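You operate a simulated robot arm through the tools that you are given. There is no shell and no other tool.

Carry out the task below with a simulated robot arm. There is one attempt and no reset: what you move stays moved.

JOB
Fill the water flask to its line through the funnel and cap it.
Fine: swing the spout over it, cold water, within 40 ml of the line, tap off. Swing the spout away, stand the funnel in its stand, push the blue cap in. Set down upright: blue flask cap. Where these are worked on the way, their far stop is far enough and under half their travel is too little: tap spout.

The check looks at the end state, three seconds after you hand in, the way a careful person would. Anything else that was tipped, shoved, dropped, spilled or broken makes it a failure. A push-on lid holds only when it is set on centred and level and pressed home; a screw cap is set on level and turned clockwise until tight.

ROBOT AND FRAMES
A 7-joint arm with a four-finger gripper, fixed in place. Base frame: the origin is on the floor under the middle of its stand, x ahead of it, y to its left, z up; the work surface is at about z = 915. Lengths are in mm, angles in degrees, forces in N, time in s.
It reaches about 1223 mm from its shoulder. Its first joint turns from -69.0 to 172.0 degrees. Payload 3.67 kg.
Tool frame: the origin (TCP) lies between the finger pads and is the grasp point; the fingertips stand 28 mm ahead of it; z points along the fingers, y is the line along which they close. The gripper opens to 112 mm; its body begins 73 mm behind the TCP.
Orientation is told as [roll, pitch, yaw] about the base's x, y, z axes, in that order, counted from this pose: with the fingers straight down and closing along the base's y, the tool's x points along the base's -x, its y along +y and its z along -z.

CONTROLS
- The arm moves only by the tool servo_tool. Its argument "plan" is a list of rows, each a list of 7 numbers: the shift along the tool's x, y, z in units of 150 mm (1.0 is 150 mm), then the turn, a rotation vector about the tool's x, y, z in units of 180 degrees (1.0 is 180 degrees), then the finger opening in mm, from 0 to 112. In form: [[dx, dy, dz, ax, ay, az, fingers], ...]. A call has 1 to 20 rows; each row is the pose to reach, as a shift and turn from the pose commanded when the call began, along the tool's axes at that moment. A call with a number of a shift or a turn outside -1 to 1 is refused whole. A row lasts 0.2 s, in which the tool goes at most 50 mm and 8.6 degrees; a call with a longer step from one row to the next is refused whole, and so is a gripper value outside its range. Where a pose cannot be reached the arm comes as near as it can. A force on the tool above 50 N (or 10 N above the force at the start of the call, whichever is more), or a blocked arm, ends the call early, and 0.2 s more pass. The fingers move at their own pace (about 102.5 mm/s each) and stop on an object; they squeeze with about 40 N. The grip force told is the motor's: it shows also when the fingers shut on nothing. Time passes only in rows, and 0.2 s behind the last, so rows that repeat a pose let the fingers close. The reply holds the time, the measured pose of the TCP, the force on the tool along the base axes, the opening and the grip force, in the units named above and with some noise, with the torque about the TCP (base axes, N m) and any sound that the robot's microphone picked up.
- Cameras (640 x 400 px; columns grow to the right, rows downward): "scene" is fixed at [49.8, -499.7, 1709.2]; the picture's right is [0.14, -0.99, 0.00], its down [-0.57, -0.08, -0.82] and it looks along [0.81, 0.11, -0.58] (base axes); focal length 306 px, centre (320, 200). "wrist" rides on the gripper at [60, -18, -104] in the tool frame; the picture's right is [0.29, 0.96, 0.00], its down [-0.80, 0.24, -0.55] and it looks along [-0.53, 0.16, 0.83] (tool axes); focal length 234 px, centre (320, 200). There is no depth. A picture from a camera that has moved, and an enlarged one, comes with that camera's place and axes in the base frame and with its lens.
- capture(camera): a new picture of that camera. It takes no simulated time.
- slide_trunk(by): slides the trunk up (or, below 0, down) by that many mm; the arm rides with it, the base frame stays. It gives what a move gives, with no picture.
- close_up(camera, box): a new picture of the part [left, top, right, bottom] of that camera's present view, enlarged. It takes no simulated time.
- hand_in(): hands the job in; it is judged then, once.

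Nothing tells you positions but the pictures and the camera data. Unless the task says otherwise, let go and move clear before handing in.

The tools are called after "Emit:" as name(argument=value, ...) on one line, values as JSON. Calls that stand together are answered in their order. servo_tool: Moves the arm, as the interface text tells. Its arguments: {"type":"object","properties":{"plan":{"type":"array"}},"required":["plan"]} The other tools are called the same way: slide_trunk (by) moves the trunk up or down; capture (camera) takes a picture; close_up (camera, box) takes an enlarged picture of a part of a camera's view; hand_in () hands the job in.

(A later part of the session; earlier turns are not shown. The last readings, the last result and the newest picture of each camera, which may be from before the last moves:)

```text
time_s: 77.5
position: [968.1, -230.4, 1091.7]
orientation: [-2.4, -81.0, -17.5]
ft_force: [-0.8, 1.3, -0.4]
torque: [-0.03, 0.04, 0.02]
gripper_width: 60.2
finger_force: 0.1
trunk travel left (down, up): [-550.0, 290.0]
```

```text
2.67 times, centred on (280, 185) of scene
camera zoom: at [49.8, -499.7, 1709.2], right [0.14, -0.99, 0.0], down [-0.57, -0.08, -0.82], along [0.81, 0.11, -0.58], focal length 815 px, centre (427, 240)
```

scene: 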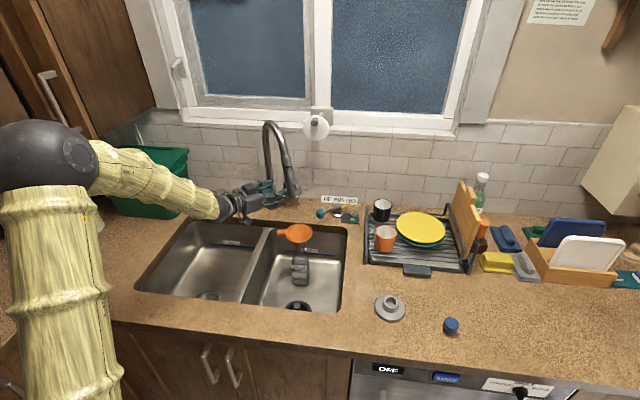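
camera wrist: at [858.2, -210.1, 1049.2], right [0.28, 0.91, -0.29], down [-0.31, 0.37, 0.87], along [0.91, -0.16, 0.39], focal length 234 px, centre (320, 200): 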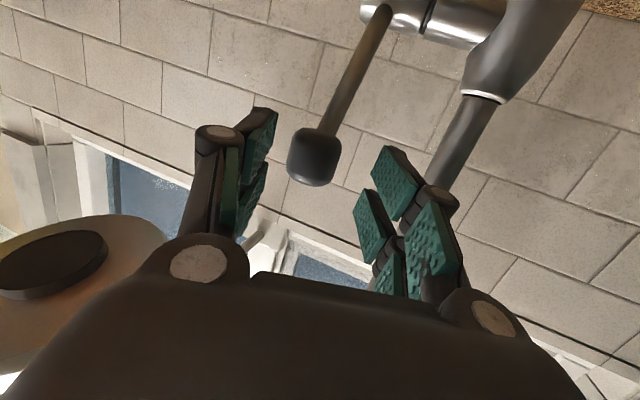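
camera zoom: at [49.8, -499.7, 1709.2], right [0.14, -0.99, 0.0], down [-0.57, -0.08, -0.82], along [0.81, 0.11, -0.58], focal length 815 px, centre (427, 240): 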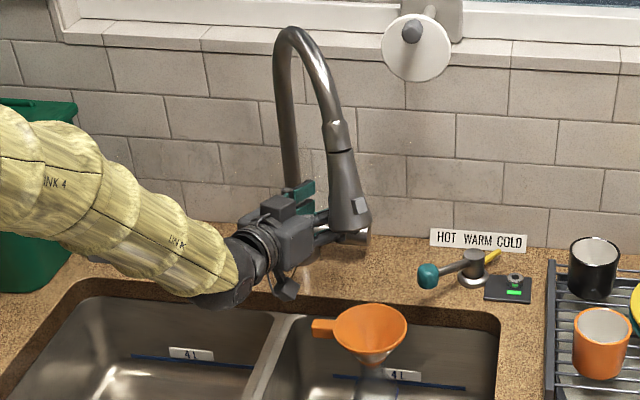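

Emit:
servo_tool(plan=[[0, -0.01, 0.14, 0, 0, 0, 60], [0, -0.02, 0.28, 0, 0, 0, 60], [0, -0.02, 0.28, 0, 0, 0, 60]])

Emit:
capture(camera="wrist")

Emit:
close_up(camera="scene", box=[240, 150, 320, 230])

```text
time_s: 78.3
position: [1004.8, -246.9, 1086.9]
orientation: [-2.4, -81.0, -17.4]
ft_force: [-0.5, -0.1, 0.1]
torque: [0.01, 0.02, 0.0]
gripper_width: 60.1
finger_force: 0.1
trunk travel left (down, up): [-550.0, 290.0]
```

```text
taken
camera wrist: at [895.9, -226.8, 1043.5], right [0.28, 0.91, -0.29], down [-0.31, 0.37, 0.87], along [0.91, -0.16, 0.39], focal length 234 px, centre (320, 200)
```

wrist: 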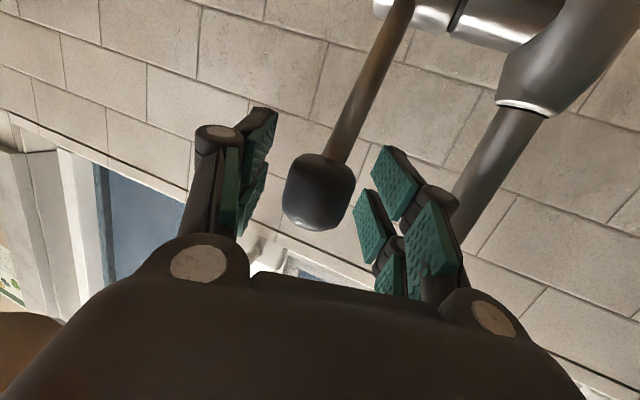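

```text
5.00 times, centred on (280, 190) of scene
camera zoom: at [49.8, -499.7, 1709.2], right [0.14, -0.99, 0.0], down [-0.57, -0.08, -0.82], along [0.81, 0.11, -0.58], focal length 1528 px, centre (520, 250)
```

zoom: 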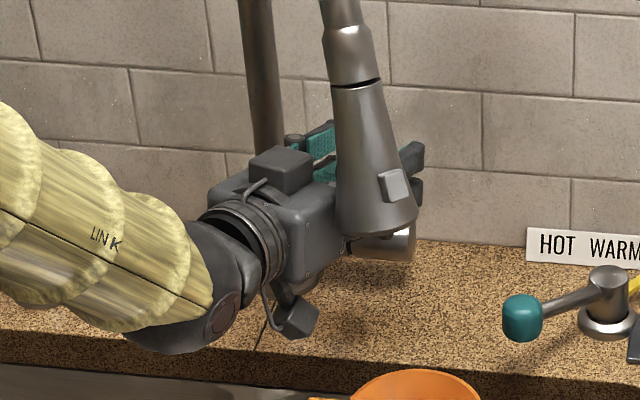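

The knob is exactly at the grasp point. I'll close on it.

Emit:
servo_tool(plan=[[0, 0, 0, 0, 0, 0, 0], [0, 0, 0, 0, 0, 0, 0], [0, 0, 0, 0, 0, 0, 0]])

Emit:
close_up(camera="scene", box=[240, 160, 340, 300])

Emit:
capture(camera="wrist")

```text
time_s: 79.1
position: [1005.5, -248.6, 1085.6]
orientation: [-2.2, -80.9, -17.8]
ft_force: [-1.3, -6.6, -0.9]
torque: [-0.05, 0.14, 0.02]
gripper_width: 29.1
finger_force: 45.0
trunk travel left (down, up): [-550.0, 290.0]
```

```text
2.86 times, centred on (290, 230) of scene
camera zoom: at [49.8, -499.7, 1709.2], right [0.14, -0.99, 0.0], down [-0.57, -0.08, -0.82], along [0.81, 0.11, -0.58], focal length 873 px, centre (406, 114)
```

zoom: 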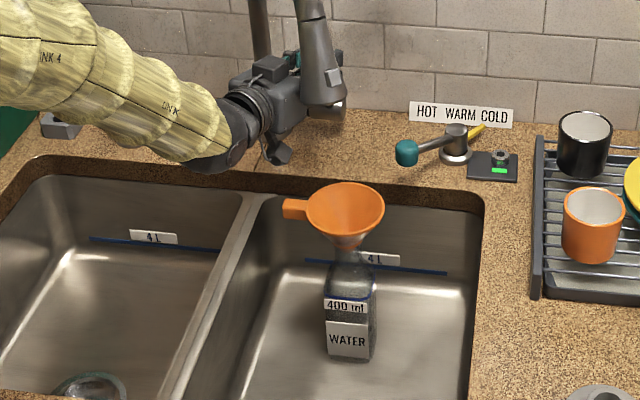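

```text
taken
camera wrist: at [895.8, -228.6, 1043.0], right [0.28, 0.91, -0.29], down [-0.31, 0.37, 0.87], along [0.91, -0.16, 0.39], focal length 234 px, centre (320, 200)
```

wrist: 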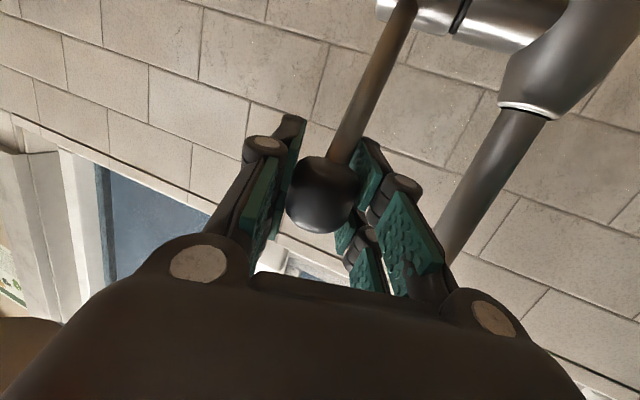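

The knob is held, 29 mm wide. I'll try a small pull forward and down to learn which way opens the tap, watching the force and the spout.

Emit:
servo_tool(plan=[[0.02, -0.007, -0.017, 0, 0, 0, 0], [0.039, -0.0144, -0.035, 0, 0, 0, 0]])

Emit:
close_up(camera="scene", box=[240, 160, 340, 300])

```text
time_s: 79.7
position: [1001.3, -249.4, 1083.3]
orientation: [-1.9, -81.0, -18.1]
ft_force: [15.6, -13.2, 4.3]
torque: [0.28, -2.06, 0.4]
gripper_width: 29.2
finger_force: 44.7
trunk travel left (down, up): [-550.0, 290.0]
```

```text
2.86 times, centred on (290, 230) of scene
camera zoom: at [49.8, -499.7, 1709.2], right [0.14, -0.99, 0.0], down [-0.57, -0.08, -0.82], along [0.81, 0.11, -0.58], focal length 873 px, centre (406, 114)
```

zoom: 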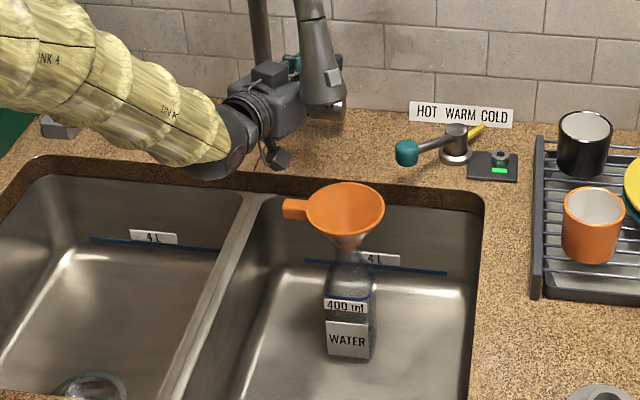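

Forward is blocked, with 16 N of resistance, so that is the closed stop. I'll ease the lever the other way, back and up.

Emit:
servo_tool(plan=[[-0.039, 0.0144, 0.035, 0, 0, 0, 0], [-0.088, 0.0324, 0.079, 0, 0, 0, 0]])

Emit:
close_up(camera="scene", box=[240, 160, 340, 300])

```text
time_s: 80.3
position: [1009.4, -250.1, 1086.7]
orientation: [-2.1, -80.4, -17.8]
ft_force: [-36.7, -16.3, -25.8]
torque: [0.63, -0.78, 0.09]
gripper_width: 30.8
finger_force: 45.1
trunk travel left (down, up): [-550.0, 290.0]
```

```text
2.86 times, centred on (290, 230) of scene
camera zoom: at [49.8, -499.7, 1709.2], right [0.14, -0.99, 0.0], down [-0.57, -0.08, -0.82], along [0.81, 0.11, -0.58], focal length 873 px, centre (406, 114)
```

zoom: 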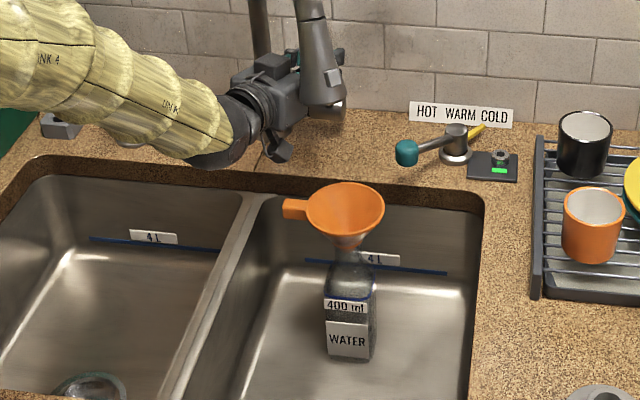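

Back and up is the harder stop, at 45 N. The forward pull actually moved the knob against friction, so forward should open it. I'll go forward a bit further and watch for water.

Emit:
servo_tool(plan=[[0.049, -0.018, -0.044, 0, 0, 0, 0], [0.088, -0.0324, -0.079, 0, 0, 0, 0], [0.107, -0.0396, -0.096, 0, 0, 0, 0]])

Emit:
close_up(camera="scene", box=[240, 160, 340, 300])

Emit:
capture(camera="wrist")

```text
time_s: 81.1
position: [999.1, -249.5, 1079.2]
orientation: [-1.3, -81.0, -18.6]
ft_force: [22.7, -17.4, 0.1]
torque: [0.69, -2.44, 0.69]
gripper_width: 29.4
finger_force: 45.3
trunk travel left (down, up): [-550.0, 290.0]
```

```text
2.86 times, centred on (290, 230) of scene
camera zoom: at [49.8, -499.7, 1709.2], right [0.14, -0.99, 0.0], down [-0.57, -0.08, -0.82], along [0.81, 0.11, -0.58], focal length 873 px, centre (406, 114)
```

zoom: 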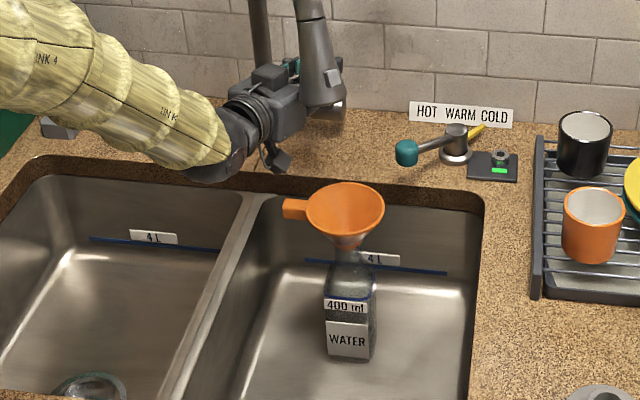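

```text
taken
camera wrist: at [889.4, -228.8, 1035.5], right [0.28, 0.91, -0.29], down [-0.32, 0.37, 0.87], along [0.91, -0.16, 0.39], focal length 234 px, centre (320, 200)
```

wrist: 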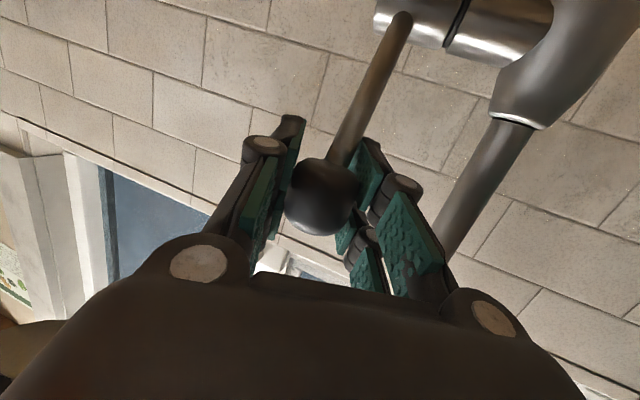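

The knob moved about 9 mm with the hand, but no water shows yet. I'll continue in small steps.

Emit:
servo_tool(plan=[[0.038, -0.02, -0.028, 0, 0, 0, 0], [0.076, -0.038, -0.056, 0, 0, 0, 0]])

Emit:
close_up(camera="scene", box=[260, 170, 340, 300])

```text
time_s: 81.7
position: [985.7, -248.6, 1069.4]
orientation: [-2.3, -80.8, -17.5]
ft_force: [17.5, -7.6, 8.1]
torque: [0.66, -2.52, 0.71]
gripper_width: 31.6
finger_force: 44.8
trunk travel left (down, up): [-550.0, 290.0]
```

```text
3.08 times, centred on (300, 235) of scene
camera zoom: at [49.8, -499.7, 1709.2], right [0.14, -0.99, 0.0], down [-0.57, -0.08, -0.82], along [0.81, 0.11, -0.58], focal length 941 px, centre (382, 92)
```

zoom: 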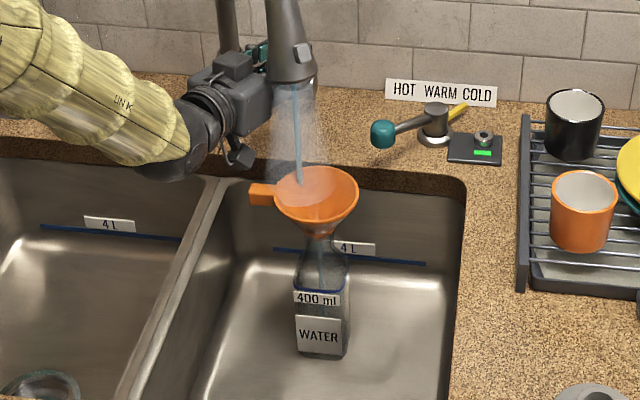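

Water is flowing into the funnel. I'll check the level in the flask; looking costs no time.

Emit:
close_up(camera="scene", box=[270, 180, 330, 290])

Emit:
close_up(camera="scene", box=[285, 240, 320, 290])

Emit:
capture(camera="wrist")

```text
3.64 times, centred on (300, 235) of scene
camera zoom: at [49.8, -499.7, 1709.2], right [0.14, -0.99, 0.0], down [-0.57, -0.08, -0.82], along [0.81, 0.11, -0.58], focal length 1112 px, centre (393, 73)
```

zoom: 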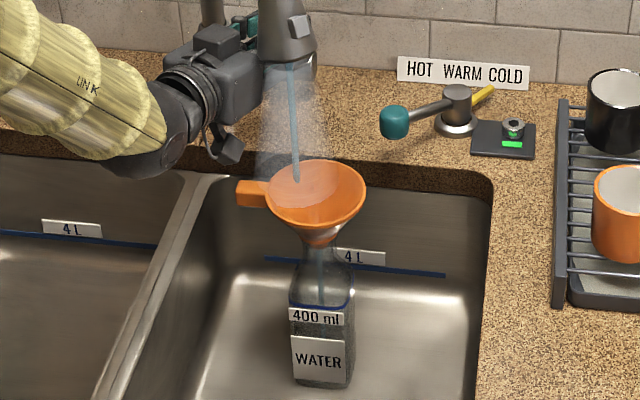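

```text
8.00 times, centred on (302, 265) of scene
camera zoom: at [49.8, -499.7, 1709.2], right [0.14, -0.99, 0.0], down [-0.57, -0.08, -0.82], along [0.81, 0.11, -0.58], focal length 2446 px, centre (460, -320)
```

zoom: 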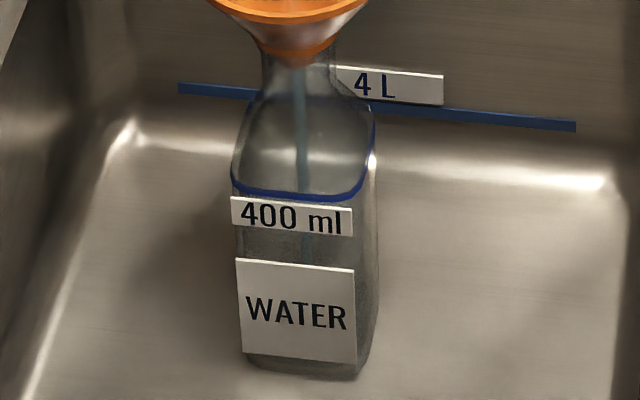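

```text
taken
camera wrist: at [876.1, -228.3, 1025.5], right [0.28, 0.91, -0.29], down [-0.31, 0.37, 0.87], along [0.91, -0.15, 0.39], focal length 234 px, centre (320, 200)
```

wrist: 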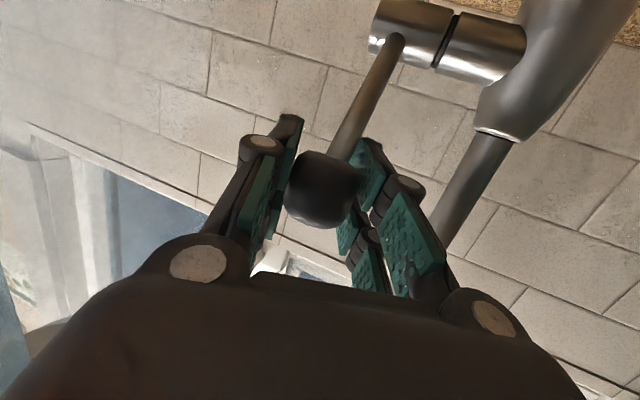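

The blue stream runs through the funnel into the flask, with a fringe of spray around it. I'll let it run briefly and measure the fill rate.

Emit:
servo_tool(plan=[[0, 0, 0, 0, 0, 0, 0], [0, 0, 0, 0, 0, 0, 0], [0, 0, 0, 0, 0, 0, 0], [0, 0, 0, 0, 0, 0, 0]])

Emit:
close_up(camera="scene", box=[285, 240, 320, 290])

Emit:
close_up(camera="scene", box=[260, 170, 340, 300])

```text
time_s: 82.7
position: [986.3, -248.1, 1069.4]
orientation: [-2.5, -80.9, -17.3]
ft_force: [13.6, 1.5, 9.0]
torque: [1.04, -2.41, 0.79]
gripper_width: 31.9
finger_force: 44.5
trunk travel left (down, up): [-550.0, 290.0]
```

```text
8.00 times, centred on (302, 265) of scene
camera zoom: at [49.8, -499.7, 1709.2], right [0.14, -0.99, 0.0], down [-0.57, -0.08, -0.82], along [0.81, 0.11, -0.58], focal length 2446 px, centre (460, -320)
```

zoom: 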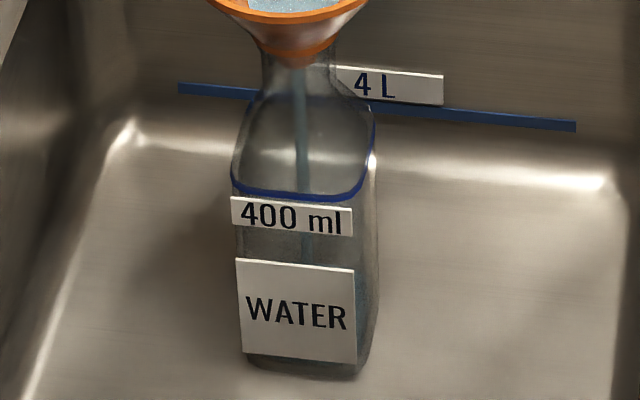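

```text
3.08 times, centred on (300, 235) of scene
camera zoom: at [49.8, -499.7, 1709.2], right [0.14, -0.99, 0.0], down [-0.57, -0.08, -0.82], along [0.81, 0.11, -0.58], focal length 941 px, centre (382, 92)
```

zoom: 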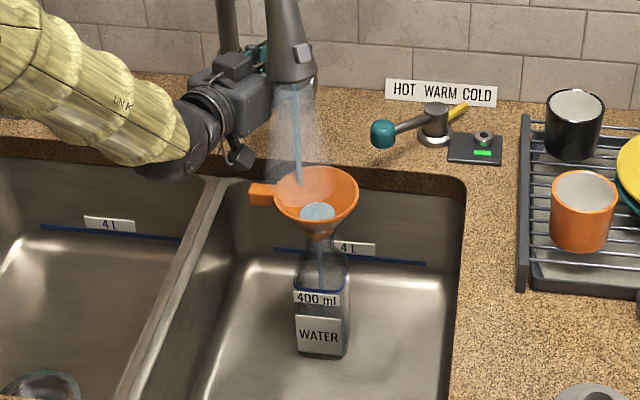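

Water is pooling in the funnel, so the flow is faster than the stem drains. I'll throttle the lever back.

Emit:
servo_tool(plan=[[-0.04, 0.011, 0.025, 0, 0, 0, 0], [-0.077, 0.022, 0.049, 0, 0, 0, 0]])

Emit:
close_up(camera="scene", box=[285, 240, 320, 290])

Emit:
close_up(camera="scene", box=[260, 170, 340, 300])

```text
time_s: 83.3
position: [993.0, -248.4, 1078.0]
orientation: [-3.1, -80.7, -17.0]
ft_force: [-10.7, 3.5, -2.1]
torque: [0.3, 1.24, -0.02]
gripper_width: 29.5
finger_force: 44.8
trunk travel left (down, up): [-550.0, 290.0]
```

```text
8.00 times, centred on (302, 265) of scene
camera zoom: at [49.8, -499.7, 1709.2], right [0.14, -0.99, 0.0], down [-0.57, -0.08, -0.82], along [0.81, 0.11, -0.58], focal length 2446 px, centre (460, -320)
```

zoom: 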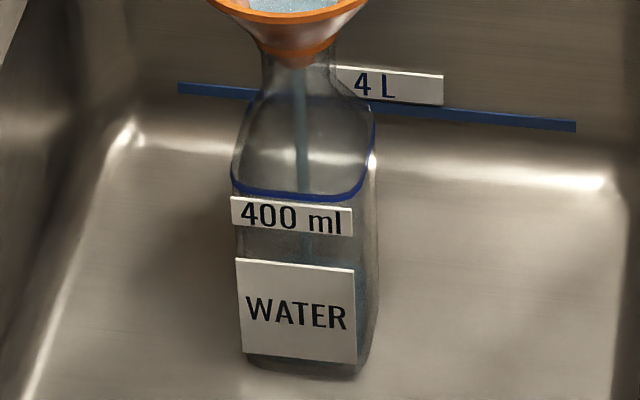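

```text
3.08 times, centred on (300, 235) of scene
camera zoom: at [49.8, -499.7, 1709.2], right [0.14, -0.99, 0.0], down [-0.57, -0.08, -0.82], along [0.81, 0.11, -0.58], focal length 941 px, centre (382, 92)
```

zoom: 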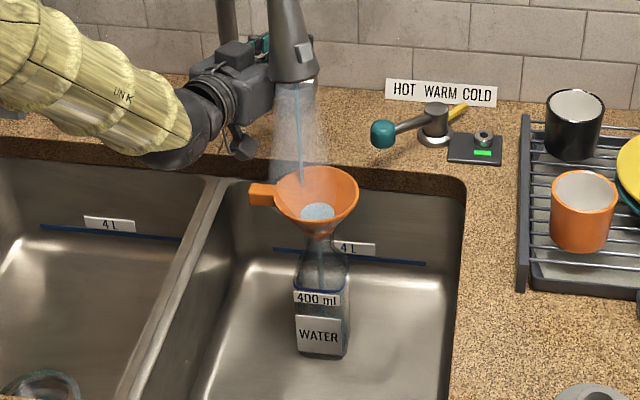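

Emit:
servo_tool(plan=[[0, 0, 0, 0, 0, 0, 0], [0, 0, 0, 0, 0, 0, 0]])

Emit:
close_up(camera="scene", box=[290, 258, 312, 290])

Emit:
close_up(camera="scene", box=[270, 180, 330, 290])

```text
time_s: 83.9
position: [995.0, -249.5, 1078.7]
orientation: [-2.4, -81.0, -17.5]
ft_force: [-8.5, -0.4, -4.1]
torque: [0.3, 1.23, -0.03]
gripper_width: 29.2
finger_force: 45.1
trunk travel left (down, up): [-550.0, 290.0]
```

```text
12.50 times, centred on (301, 274) of scene
camera zoom: at [49.8, -499.7, 1709.2], right [0.14, -0.99, 0.0], down [-0.57, -0.08, -0.82], along [0.81, 0.11, -0.58], focal length 3821 px, centre (558, -725)
```

zoom: 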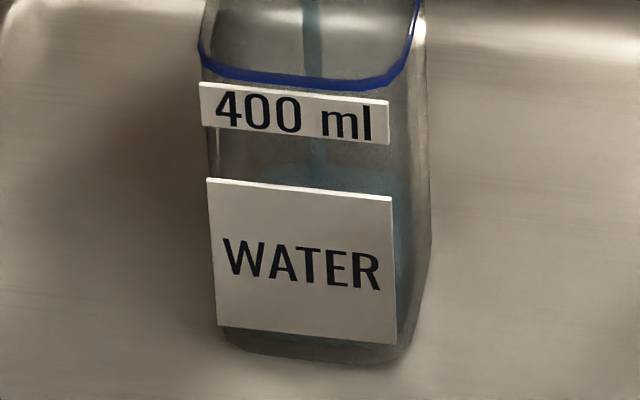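

```text
3.64 times, centred on (300, 235) of scene
camera zoom: at [49.8, -499.7, 1709.2], right [0.14, -0.99, 0.0], down [-0.57, -0.08, -0.82], along [0.81, 0.11, -0.58], focal length 1112 px, centre (393, 73)
```

zoom: 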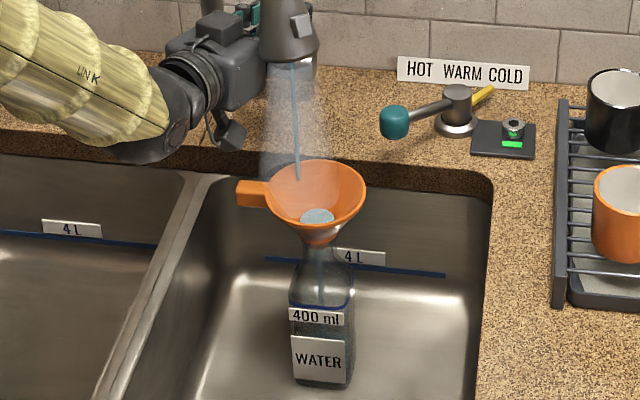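

Now I can see the water surface through the glass. It's roughly a quarter full and the pool in the funnel is steady. I'll run on in short, measured steps.

Emit:
servo_tool(plan=[[0, 0, 0, 0, 0, 0, 0], [0, 0, 0, 0, 0, 0, 0], [0, 0, 0, 0, 0, 0, 0], [0, 0, 0, 0, 0, 0, 0]])

Emit:
close_up(camera="scene", box=[290, 258, 312, 290])

Emit:
close_up(camera="scene", box=[270, 180, 330, 290])

```text
time_s: 84.9
position: [996.0, -249.4, 1079.3]
orientation: [-2.4, -81.0, -17.7]
ft_force: [-5.9, -2.4, -1.6]
torque: [0.21, 0.84, 0.01]
gripper_width: 29.3
finger_force: 45.0
trunk travel left (down, up): [-550.0, 290.0]
```

```text
12.50 times, centred on (301, 274) of scene
camera zoom: at [49.8, -499.7, 1709.2], right [0.14, -0.99, 0.0], down [-0.57, -0.08, -0.82], along [0.81, 0.11, -0.58], focal length 3821 px, centre (558, -725)
```

zoom: 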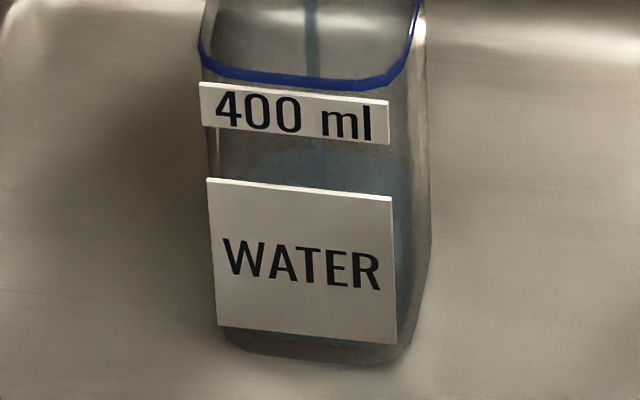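

```text
3.64 times, centred on (300, 235) of scene
camera zoom: at [49.8, -499.7, 1709.2], right [0.14, -0.99, 0.0], down [-0.57, -0.08, -0.82], along [0.81, 0.11, -0.58], focal length 1112 px, centre (393, 73)
```

zoom: 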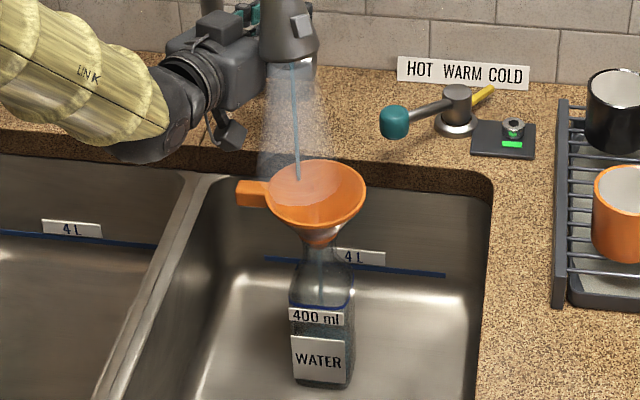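

The pool drained, so the inflow is now a little low. I'll open slightly more and continue.

Emit:
servo_tool(plan=[[0.036, -0.0117, -0.027, 0, 0, 0, 0], [0.036, -0.0117, -0.027, 0, 0, 0, 0], [0.036, -0.0117, -0.027, 0, 0, 0, 0], [0.036, -0.0117, -0.027, 0, 0, 0, 0]])

Emit:
close_up(camera="scene", box=[290, 258, 312, 290])

Emit:
close_up(camera="scene", box=[270, 180, 330, 290])

```text
time_s: 85.9
position: [990.1, -248.5, 1074.3]
orientation: [-2.1, -81.0, -17.8]
ft_force: [11.6, -7.3, 7.6]
torque: [0.19, -2.11, 0.35]
gripper_width: 29.8
finger_force: 45.6
trunk travel left (down, up): [-550.0, 290.0]
```

```text
12.50 times, centred on (301, 274) of scene
camera zoom: at [49.8, -499.7, 1709.2], right [0.14, -0.99, 0.0], down [-0.57, -0.08, -0.82], along [0.81, 0.11, -0.58], focal length 3821 px, centre (558, -725)
```

zoom: 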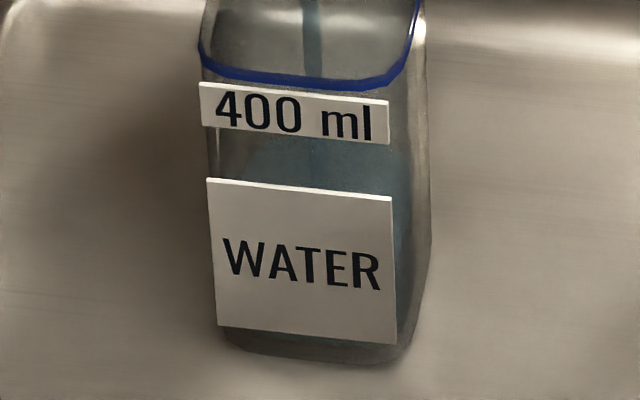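

```text
3.64 times, centred on (300, 235) of scene
camera zoom: at [49.8, -499.7, 1709.2], right [0.14, -0.99, 0.0], down [-0.57, -0.08, -0.82], along [0.81, 0.11, -0.58], focal length 1112 px, centre (393, 73)
```

zoom: 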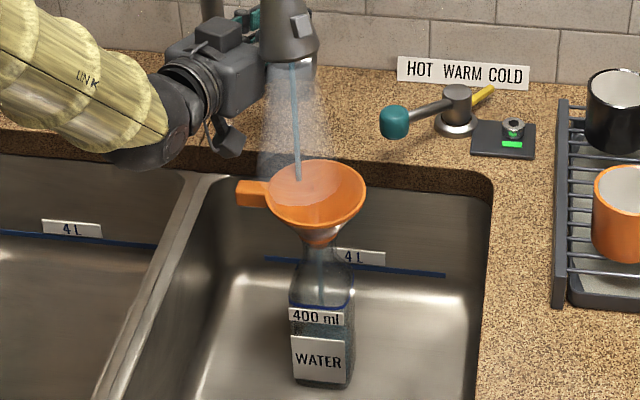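

Emit:
servo_tool(plan=[[0, 0, 0, 0, 0, 0, 0], [0, 0, 0, 0, 0, 0, 0], [0, 0, 0, 0, 0, 0, 0], [0, 0, 0, 0, 0, 0, 0], [0, 0, 0, 0, 0, 0, 0]])

Emit:
close_up(camera="scene", box=[288, 245, 314, 290])

Emit:
close_up(camera="scene", box=[270, 180, 330, 290])

```text
time_s: 87.1
position: [989.4, -250.3, 1072.9]
orientation: [-2.2, -80.9, -17.7]
ft_force: [8.8, -6.3, 9.0]
torque: [0.33, -1.92, 0.39]
gripper_width: 29.5
finger_force: 45.2
trunk travel left (down, up): [-550.0, 290.0]
```

```text
8.89 times, centred on (301, 268) of scene
camera zoom: at [49.8, -499.7, 1709.2], right [0.14, -0.99, 0.0], down [-0.57, -0.08, -0.82], along [0.81, 0.11, -0.58], focal length 2717 px, centre (489, -400)
```

zoom: 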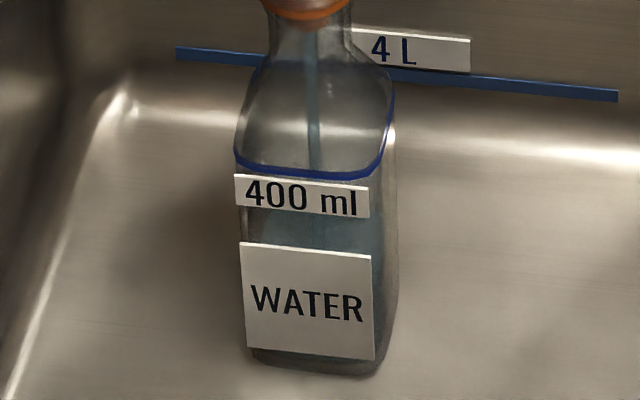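

```text
3.64 times, centred on (300, 235) of scene
camera zoom: at [49.8, -499.7, 1709.2], right [0.14, -0.99, 0.0], down [-0.57, -0.08, -0.82], along [0.81, 0.11, -0.58], focal length 1112 px, centre (393, 73)
```

zoom: 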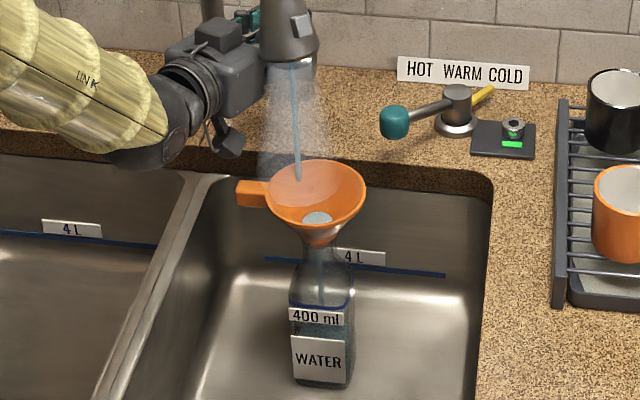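

Emit:
close_up(camera="scene", box=[294, 252, 308, 286])

Emit:
close_up(camera="scene", box=[296, 254, 308, 270])

```text
11.76 times, centred on (301, 269) of scene
camera zoom: at [49.8, -499.7, 1709.2], right [0.14, -0.99, 0.0], down [-0.57, -0.08, -0.82], along [0.81, 0.11, -0.58], focal length 3596 px, centre (544, -612)
```

zoom: 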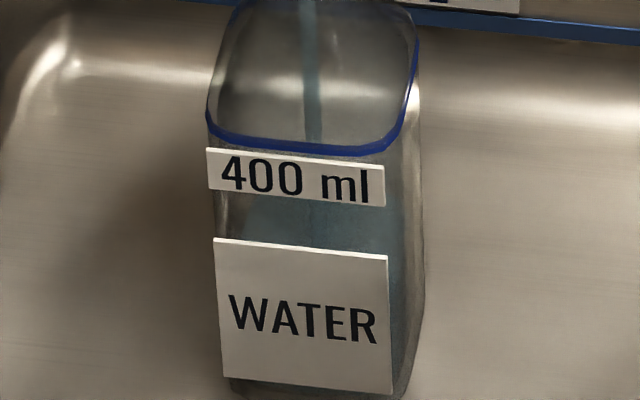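

```text
16.00 times, centred on (302, 262) of scene
camera zoom: at [49.8, -499.7, 1709.2], right [0.14, -0.99, 0.0], down [-0.57, -0.08, -0.82], along [0.81, 0.11, -0.58], focal length 4891 px, centre (608, -792)
```

zoom: 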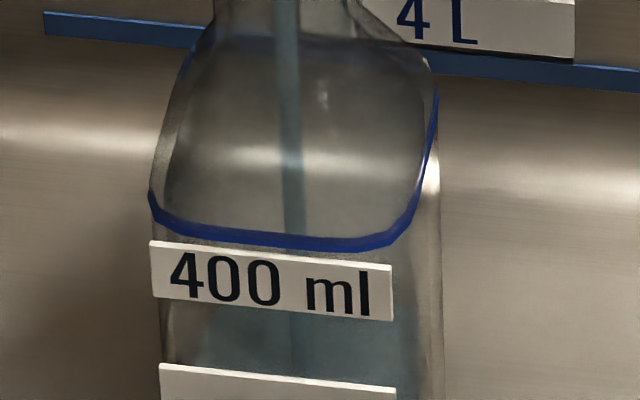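

Emit:
servo_tool(plan=[[0, 0, 0, 0, 0, 0, 0], [0, 0, 0, 0, 0, 0, 0], [0, 0, 0, 0, 0, 0, 0]])

Emit:
close_up(camera="scene", box=[292, 252, 310, 286])

Emit:
close_up(camera="scene", box=[270, 180, 330, 290])

```text
time_s: 87.9
position: [990.3, -250.0, 1073.6]
orientation: [-2.2, -81.0, -17.6]
ft_force: [6.8, -6.3, 7.4]
torque: [0.46, -1.51, 0.54]
gripper_width: 29.7
finger_force: 44.7
trunk travel left (down, up): [-550.0, 290.0]
```

```text
11.76 times, centred on (301, 269) of scene
camera zoom: at [49.8, -499.7, 1709.2], right [0.14, -0.99, 0.0], down [-0.57, -0.08, -0.82], along [0.81, 0.11, -0.58], focal length 3596 px, centre (544, -612)
```

zoom: 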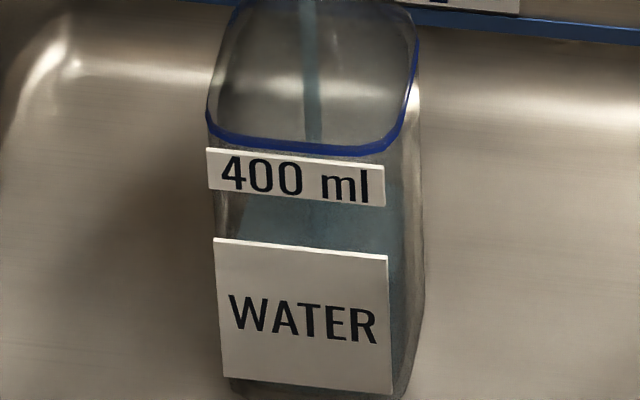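

```text
3.64 times, centred on (300, 235) of scene
camera zoom: at [49.8, -499.7, 1709.2], right [0.14, -0.99, 0.0], down [-0.57, -0.08, -0.82], along [0.81, 0.11, -0.58], focal length 1112 px, centre (393, 73)
```

zoom: 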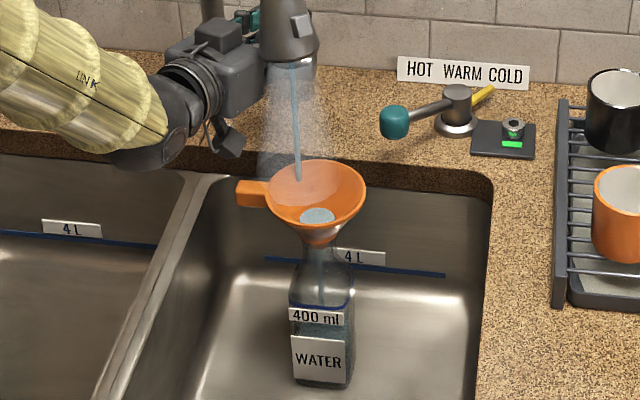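

Emit:
servo_tool(plan=[[0, 0, 0, 0, 0, 0, 0], [0, 0, 0, 0, 0, 0, 0], [0, 0, 0, 0, 0, 0, 0], [0, 0, 0, 0, 0, 0, 0]])

Emit:
close_up(camera="scene", box=[292, 252, 310, 286])

Emit:
close_up(camera="scene", box=[270, 180, 330, 290])

```text
time_s: 88.9
position: [989.5, -249.9, 1073.5]
orientation: [-2.1, -80.8, -17.7]
ft_force: [3.3, -5.8, 6.4]
torque: [0.59, -0.93, 0.71]
gripper_width: 29.6
finger_force: 45.2
trunk travel left (down, up): [-550.0, 290.0]
```

```text
11.76 times, centred on (301, 269) of scene
camera zoom: at [49.8, -499.7, 1709.2], right [0.14, -0.99, 0.0], down [-0.57, -0.08, -0.82], along [0.81, 0.11, -0.58], focal length 3596 px, centre (544, -612)
```

zoom: 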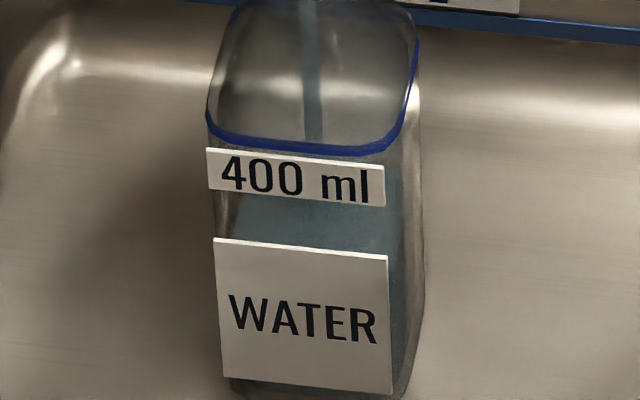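

```text
3.64 times, centred on (300, 235) of scene
camera zoom: at [49.8, -499.7, 1709.2], right [0.14, -0.99, 0.0], down [-0.57, -0.08, -0.82], along [0.81, 0.11, -0.58], focal length 1112 px, centre (393, 73)
```

zoom: 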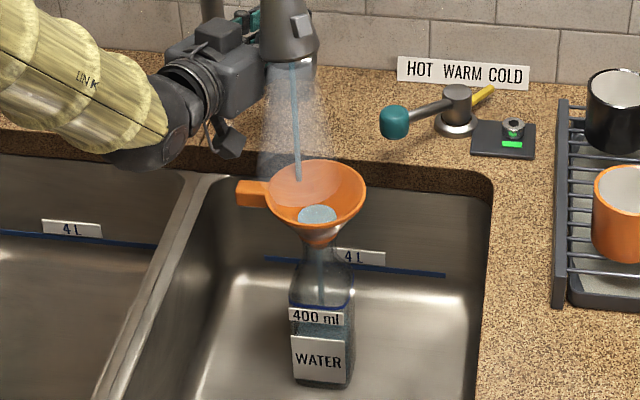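

Emit:
servo_tool(plan=[[0, 0, 0, 0, 0, 0, 0], [0, 0, 0, 0, 0, 0, 0], [0, 0, 0, 0, 0, 0, 0], [0, 0, 0, 0, 0, 0, 0], [0, 0, 0, 0, 0, 0, 0]])

Emit:
close_up(camera="scene", box=[292, 252, 310, 286])

Emit:
close_up(camera="scene", box=[270, 180, 330, 290])

```text
time_s: 90.1
position: [988.9, -248.9, 1073.5]
orientation: [-2.1, -80.9, -17.7]
ft_force: [0.0, -5.3, 2.4]
torque: [0.72, -0.3, 0.81]
gripper_width: 29.7
finger_force: 45.3
trunk travel left (down, up): [-550.0, 290.0]
```

```text
11.76 times, centred on (301, 269) of scene
camera zoom: at [49.8, -499.7, 1709.2], right [0.14, -0.99, 0.0], down [-0.57, -0.08, -0.82], along [0.81, 0.11, -0.58], focal length 3596 px, centre (544, -612)
```

zoom: 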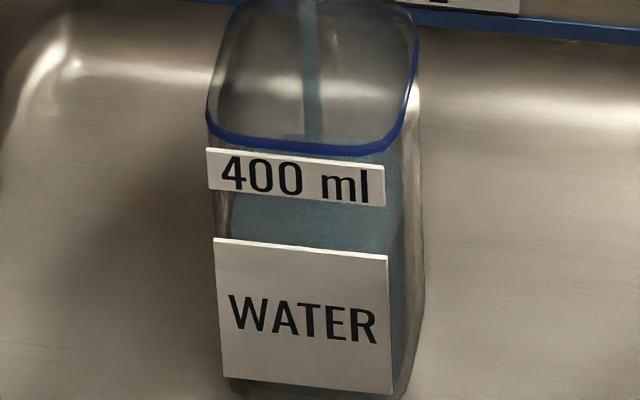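

```text
3.64 times, centred on (300, 235) of scene
camera zoom: at [49.8, -499.7, 1709.2], right [0.14, -0.99, 0.0], down [-0.57, -0.08, -0.82], along [0.81, 0.11, -0.58], focal length 1112 px, centre (393, 73)
```

zoom: 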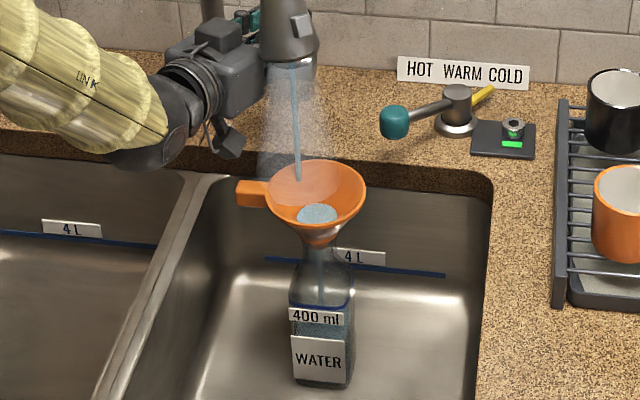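

The level is near half. The flow is steady at about 20 ml/s and the funnel pool is stable. Continuing with slightly longer runs.

Emit:
servo_tool(plan=[[0, 0, 0, 0, 0, 0, 0], [0, 0, 0, 0, 0, 0, 0], [0, 0, 0, 0, 0, 0, 0], [0, 0, 0, 0, 0, 0, 0], [0, 0, 0, 0, 0, 0, 0], [0, 0, 0, 0, 0, 0, 0], [0, 0, 0, 0, 0, 0, 0], [0, 0, 0, 0, 0, 0, 0]])

Emit:
close_up(camera="scene", box=[292, 252, 310, 286])

Emit:
close_up(camera="scene", box=[270, 180, 330, 290])

```text
time_s: 91.9
position: [989.4, -249.7, 1074.2]
orientation: [-2.2, -80.9, -17.7]
ft_force: [-2.1, -4.4, 1.5]
torque: [0.77, -0.03, 0.8]
gripper_width: 29.6
finger_force: 44.4
trunk travel left (down, up): [-550.0, 290.0]
```

```text
11.76 times, centred on (301, 269) of scene
camera zoom: at [49.8, -499.7, 1709.2], right [0.14, -0.99, 0.0], down [-0.57, -0.08, -0.82], along [0.81, 0.11, -0.58], focal length 3596 px, centre (544, -612)
```

zoom: 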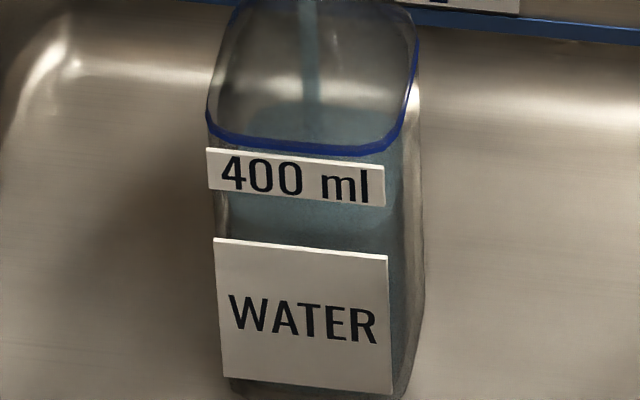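

```text
3.64 times, centred on (300, 235) of scene
camera zoom: at [49.8, -499.7, 1709.2], right [0.14, -0.99, 0.0], down [-0.57, -0.08, -0.82], along [0.81, 0.11, -0.58], focal length 1112 px, centre (393, 73)
```

zoom: 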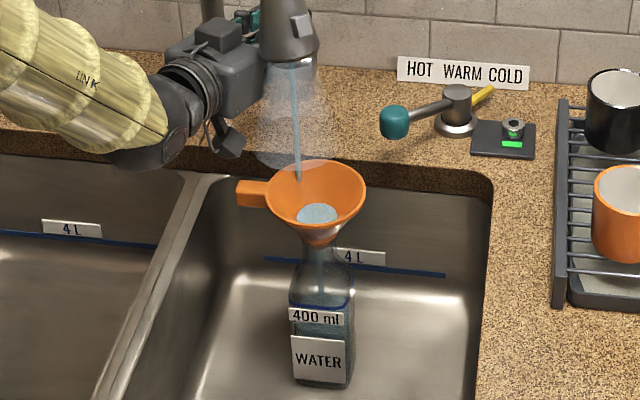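

The surface is now visible above the label, at about 230 ml. Continuing.

Emit:
servo_tool(plan=[[0, 0, 0, 0, 0, 0, 0], [0, 0, 0, 0, 0, 0, 0], [0, 0, 0, 0, 0, 0, 0], [0, 0, 0, 0, 0, 0, 0], [0, 0, 0, 0, 0, 0, 0], [0, 0, 0, 0, 0, 0, 0], [0, 0, 0, 0, 0, 0, 0], [0, 0, 0, 0, 0, 0, 0], [0, 0, 0, 0, 0, 0, 0], [0, 0, 0, 0, 0, 0, 0]])

Emit:
close_up(camera="scene", box=[292, 246, 310, 280])

Emit:
close_up(camera="scene", box=[270, 180, 330, 290])

```text
time_s: 94.1
position: [988.5, -249.8, 1074.1]
orientation: [-2.2, -80.9, -17.7]
ft_force: [-0.1, -3.7, 1.7]
torque: [0.6, -0.38, 0.66]
gripper_width: 29.7
finger_force: 44.8
trunk travel left (down, up): [-550.0, 290.0]
```

```text
11.76 times, centred on (301, 263) of scene
camera zoom: at [49.8, -499.7, 1709.2], right [0.14, -0.99, 0.0], down [-0.57, -0.08, -0.82], along [0.81, 0.11, -0.58], focal length 3596 px, centre (544, -541)
```

zoom: 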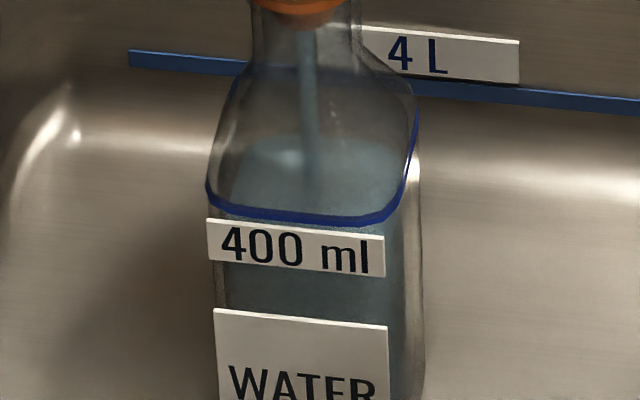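

```text
3.64 times, centred on (300, 235) of scene
camera zoom: at [49.8, -499.7, 1709.2], right [0.14, -0.99, 0.0], down [-0.57, -0.08, -0.82], along [0.81, 0.11, -0.58], focal length 1112 px, centre (393, 73)
```

zoom: 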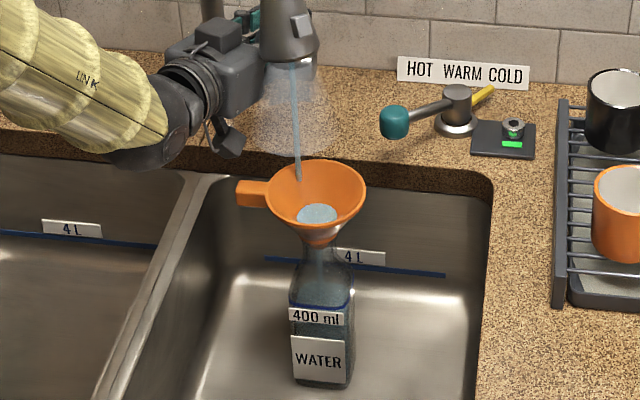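

About 290 ml now: the surface's back edge is about 33 mm below the line. I'll run about 2 s more and re-measure.

Emit:
servo_tool(plan=[[0, 0, 0, 0, 0, 0, 0], [0, 0, 0, 0, 0, 0, 0], [0, 0, 0, 0, 0, 0, 0], [0, 0, 0, 0, 0, 0, 0], [0, 0, 0, 0, 0, 0, 0], [0, 0, 0, 0, 0, 0, 0], [0, 0, 0, 0, 0, 0, 0], [0, 0, 0, 0, 0, 0, 0]])

Emit:
close_up(camera="scene", box=[292, 246, 310, 280])

Emit:
close_up(camera="scene", box=[270, 180, 330, 290])

```text
time_s: 95.9
position: [989.5, -249.8, 1074.1]
orientation: [-2.2, -80.9, -17.8]
ft_force: [1.8, -6.2, 4.7]
torque: [0.49, -0.68, 0.61]
gripper_width: 29.5
finger_force: 45.4
trunk travel left (down, up): [-550.0, 290.0]
```

```text
11.76 times, centred on (301, 263) of scene
camera zoom: at [49.8, -499.7, 1709.2], right [0.14, -0.99, 0.0], down [-0.57, -0.08, -0.82], along [0.81, 0.11, -0.58], focal length 3596 px, centre (544, -541)
```

zoom: 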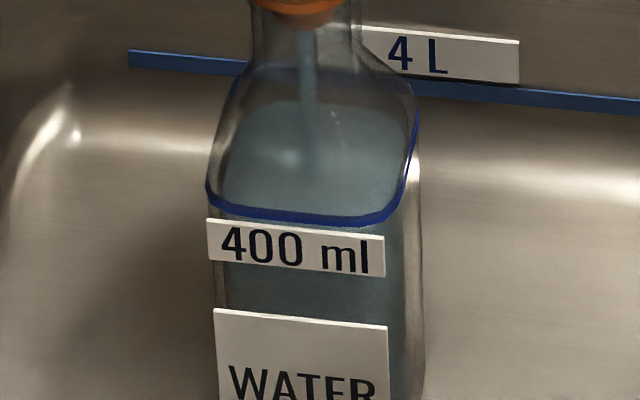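

```text
3.64 times, centred on (300, 235) of scene
camera zoom: at [49.8, -499.7, 1709.2], right [0.14, -0.99, 0.0], down [-0.57, -0.08, -0.82], along [0.81, 0.11, -0.58], focal length 1112 px, centre (393, 73)
```

zoom: 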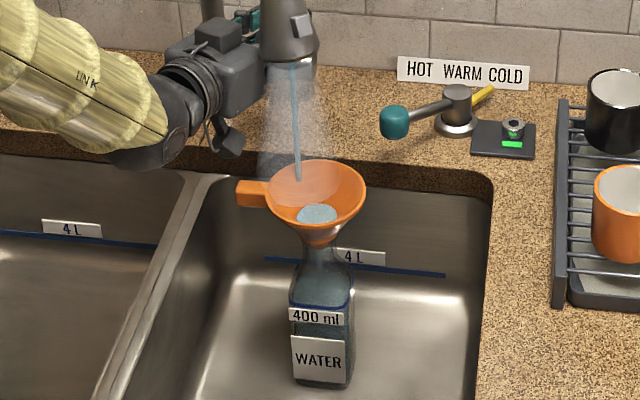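

About 345 ml plus a small pool in the funnel. I'll run about 0.8 s more and then close the lever fully in the same call.

Emit:
servo_tool(plan=[[0, 0, 0, 0, 0, 0, 0], [0, 0, 0, 0, 0, 0, 0], [0, 0, 0, 0, 0, 0, 0], [0, 0, 0, 0, 0, 0, 0], [-0.033, 0.016, 0.03, 0, 0, 0, 0], [-0.066, 0.032, 0.06, 0, 0, 0, 0], [-0.098, 0.048, 0.09, 0, 0, 0, 0], [-0.131, 0.063, 0.121, 0, 0, 0, 0], [-0.131, 0.063, 0.121, 0, 0, 0, 0]])

Emit:
close_up(camera="scene", box=[292, 246, 310, 280])

Emit:
close_up(camera="scene", box=[270, 180, 330, 290])

```text
time_s: 97.9
position: [1011.7, -250.5, 1089.7]
orientation: [-1.5, -80.9, -18.5]
ft_force: [-10.8, -26.3, -0.9]
torque: [-0.02, 0.67, 0.35]
gripper_width: 32.2
finger_force: 45.3
trunk travel left (down, up): [-550.0, 290.0]
```

```text
11.76 times, centred on (301, 263) of scene
camera zoom: at [49.8, -499.7, 1709.2], right [0.14, -0.99, 0.0], down [-0.57, -0.08, -0.82], along [0.81, 0.11, -0.58], focal length 3596 px, centre (544, -541)
```

zoom: 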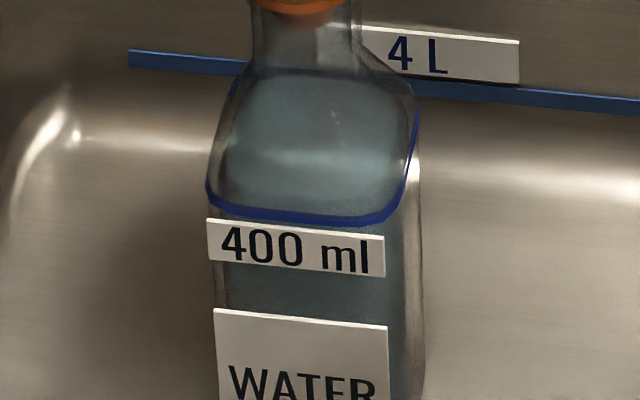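

```text
3.64 times, centred on (300, 235) of scene
camera zoom: at [49.8, -499.7, 1709.2], right [0.14, -0.99, 0.0], down [-0.57, -0.08, -0.82], along [0.81, 0.11, -0.58], focal length 1112 px, centre (393, 73)
```

zoom: 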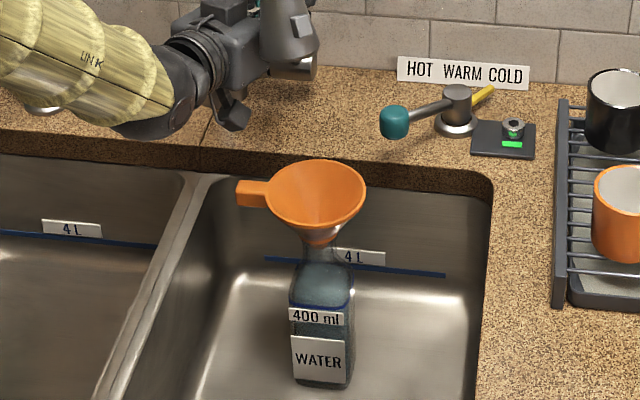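

The water has stopped and the level is right at the line, within about 10–15 ml. I'll release the knob and check that the lever is at its closed stop.

Emit:
servo_tool(plan=[[0.01, 0, -0.01, 0, 0, 0, 34], [0.01, 0, -0.01, 0, 0, 0, 50], [0.01, 0, -0.01, 0, 0, 0, 64], [0.01, 0, -0.01, 0, 0, 0, 64]])

Emit:
capture(camera="wrist")

Emit:
close_up(camera="scene", box=[240, 150, 340, 260])

```text
time_s: 98.9
position: [1010.9, -247.1, 1088.4]
orientation: [-2.3, -80.9, -17.7]
ft_force: [-0.4, 0.2, 0.5]
torque: [-0.03, -0.03, 0.01]
gripper_width: 64.0
finger_force: 0.0
trunk travel left (down, up): [-550.0, 290.0]
```

```text
taken
camera wrist: at [900.8, -226.6, 1046.1], right [0.28, 0.91, -0.29], down [-0.31, 0.37, 0.87], along [0.91, -0.16, 0.39], focal length 234 px, centre (320, 200)
```

wrist: 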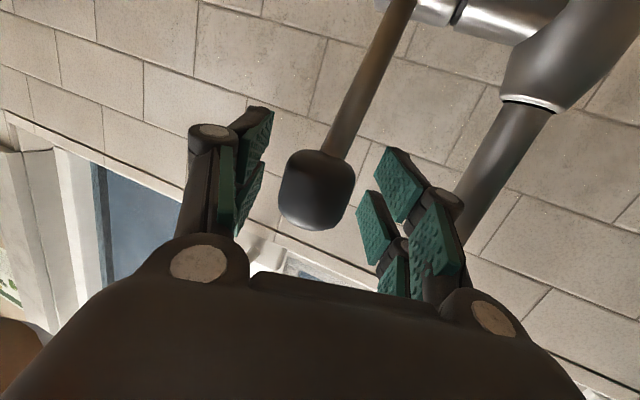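

```text
3.64 times, centred on (290, 205) of scene
camera zoom: at [49.8, -499.7, 1709.2], right [0.14, -0.99, 0.0], down [-0.57, -0.08, -0.82], along [0.81, 0.11, -0.58], focal length 1112 px, centre (429, 182)
```

zoom: 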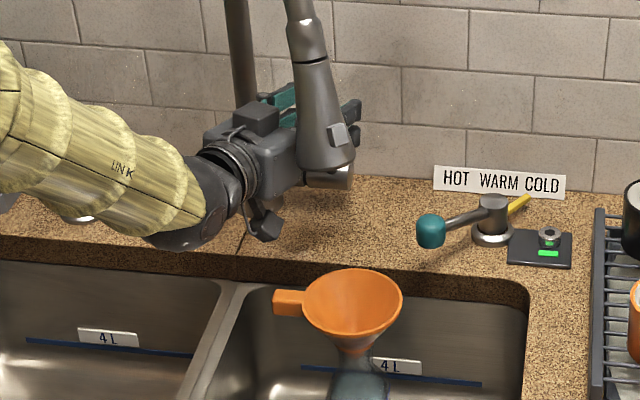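

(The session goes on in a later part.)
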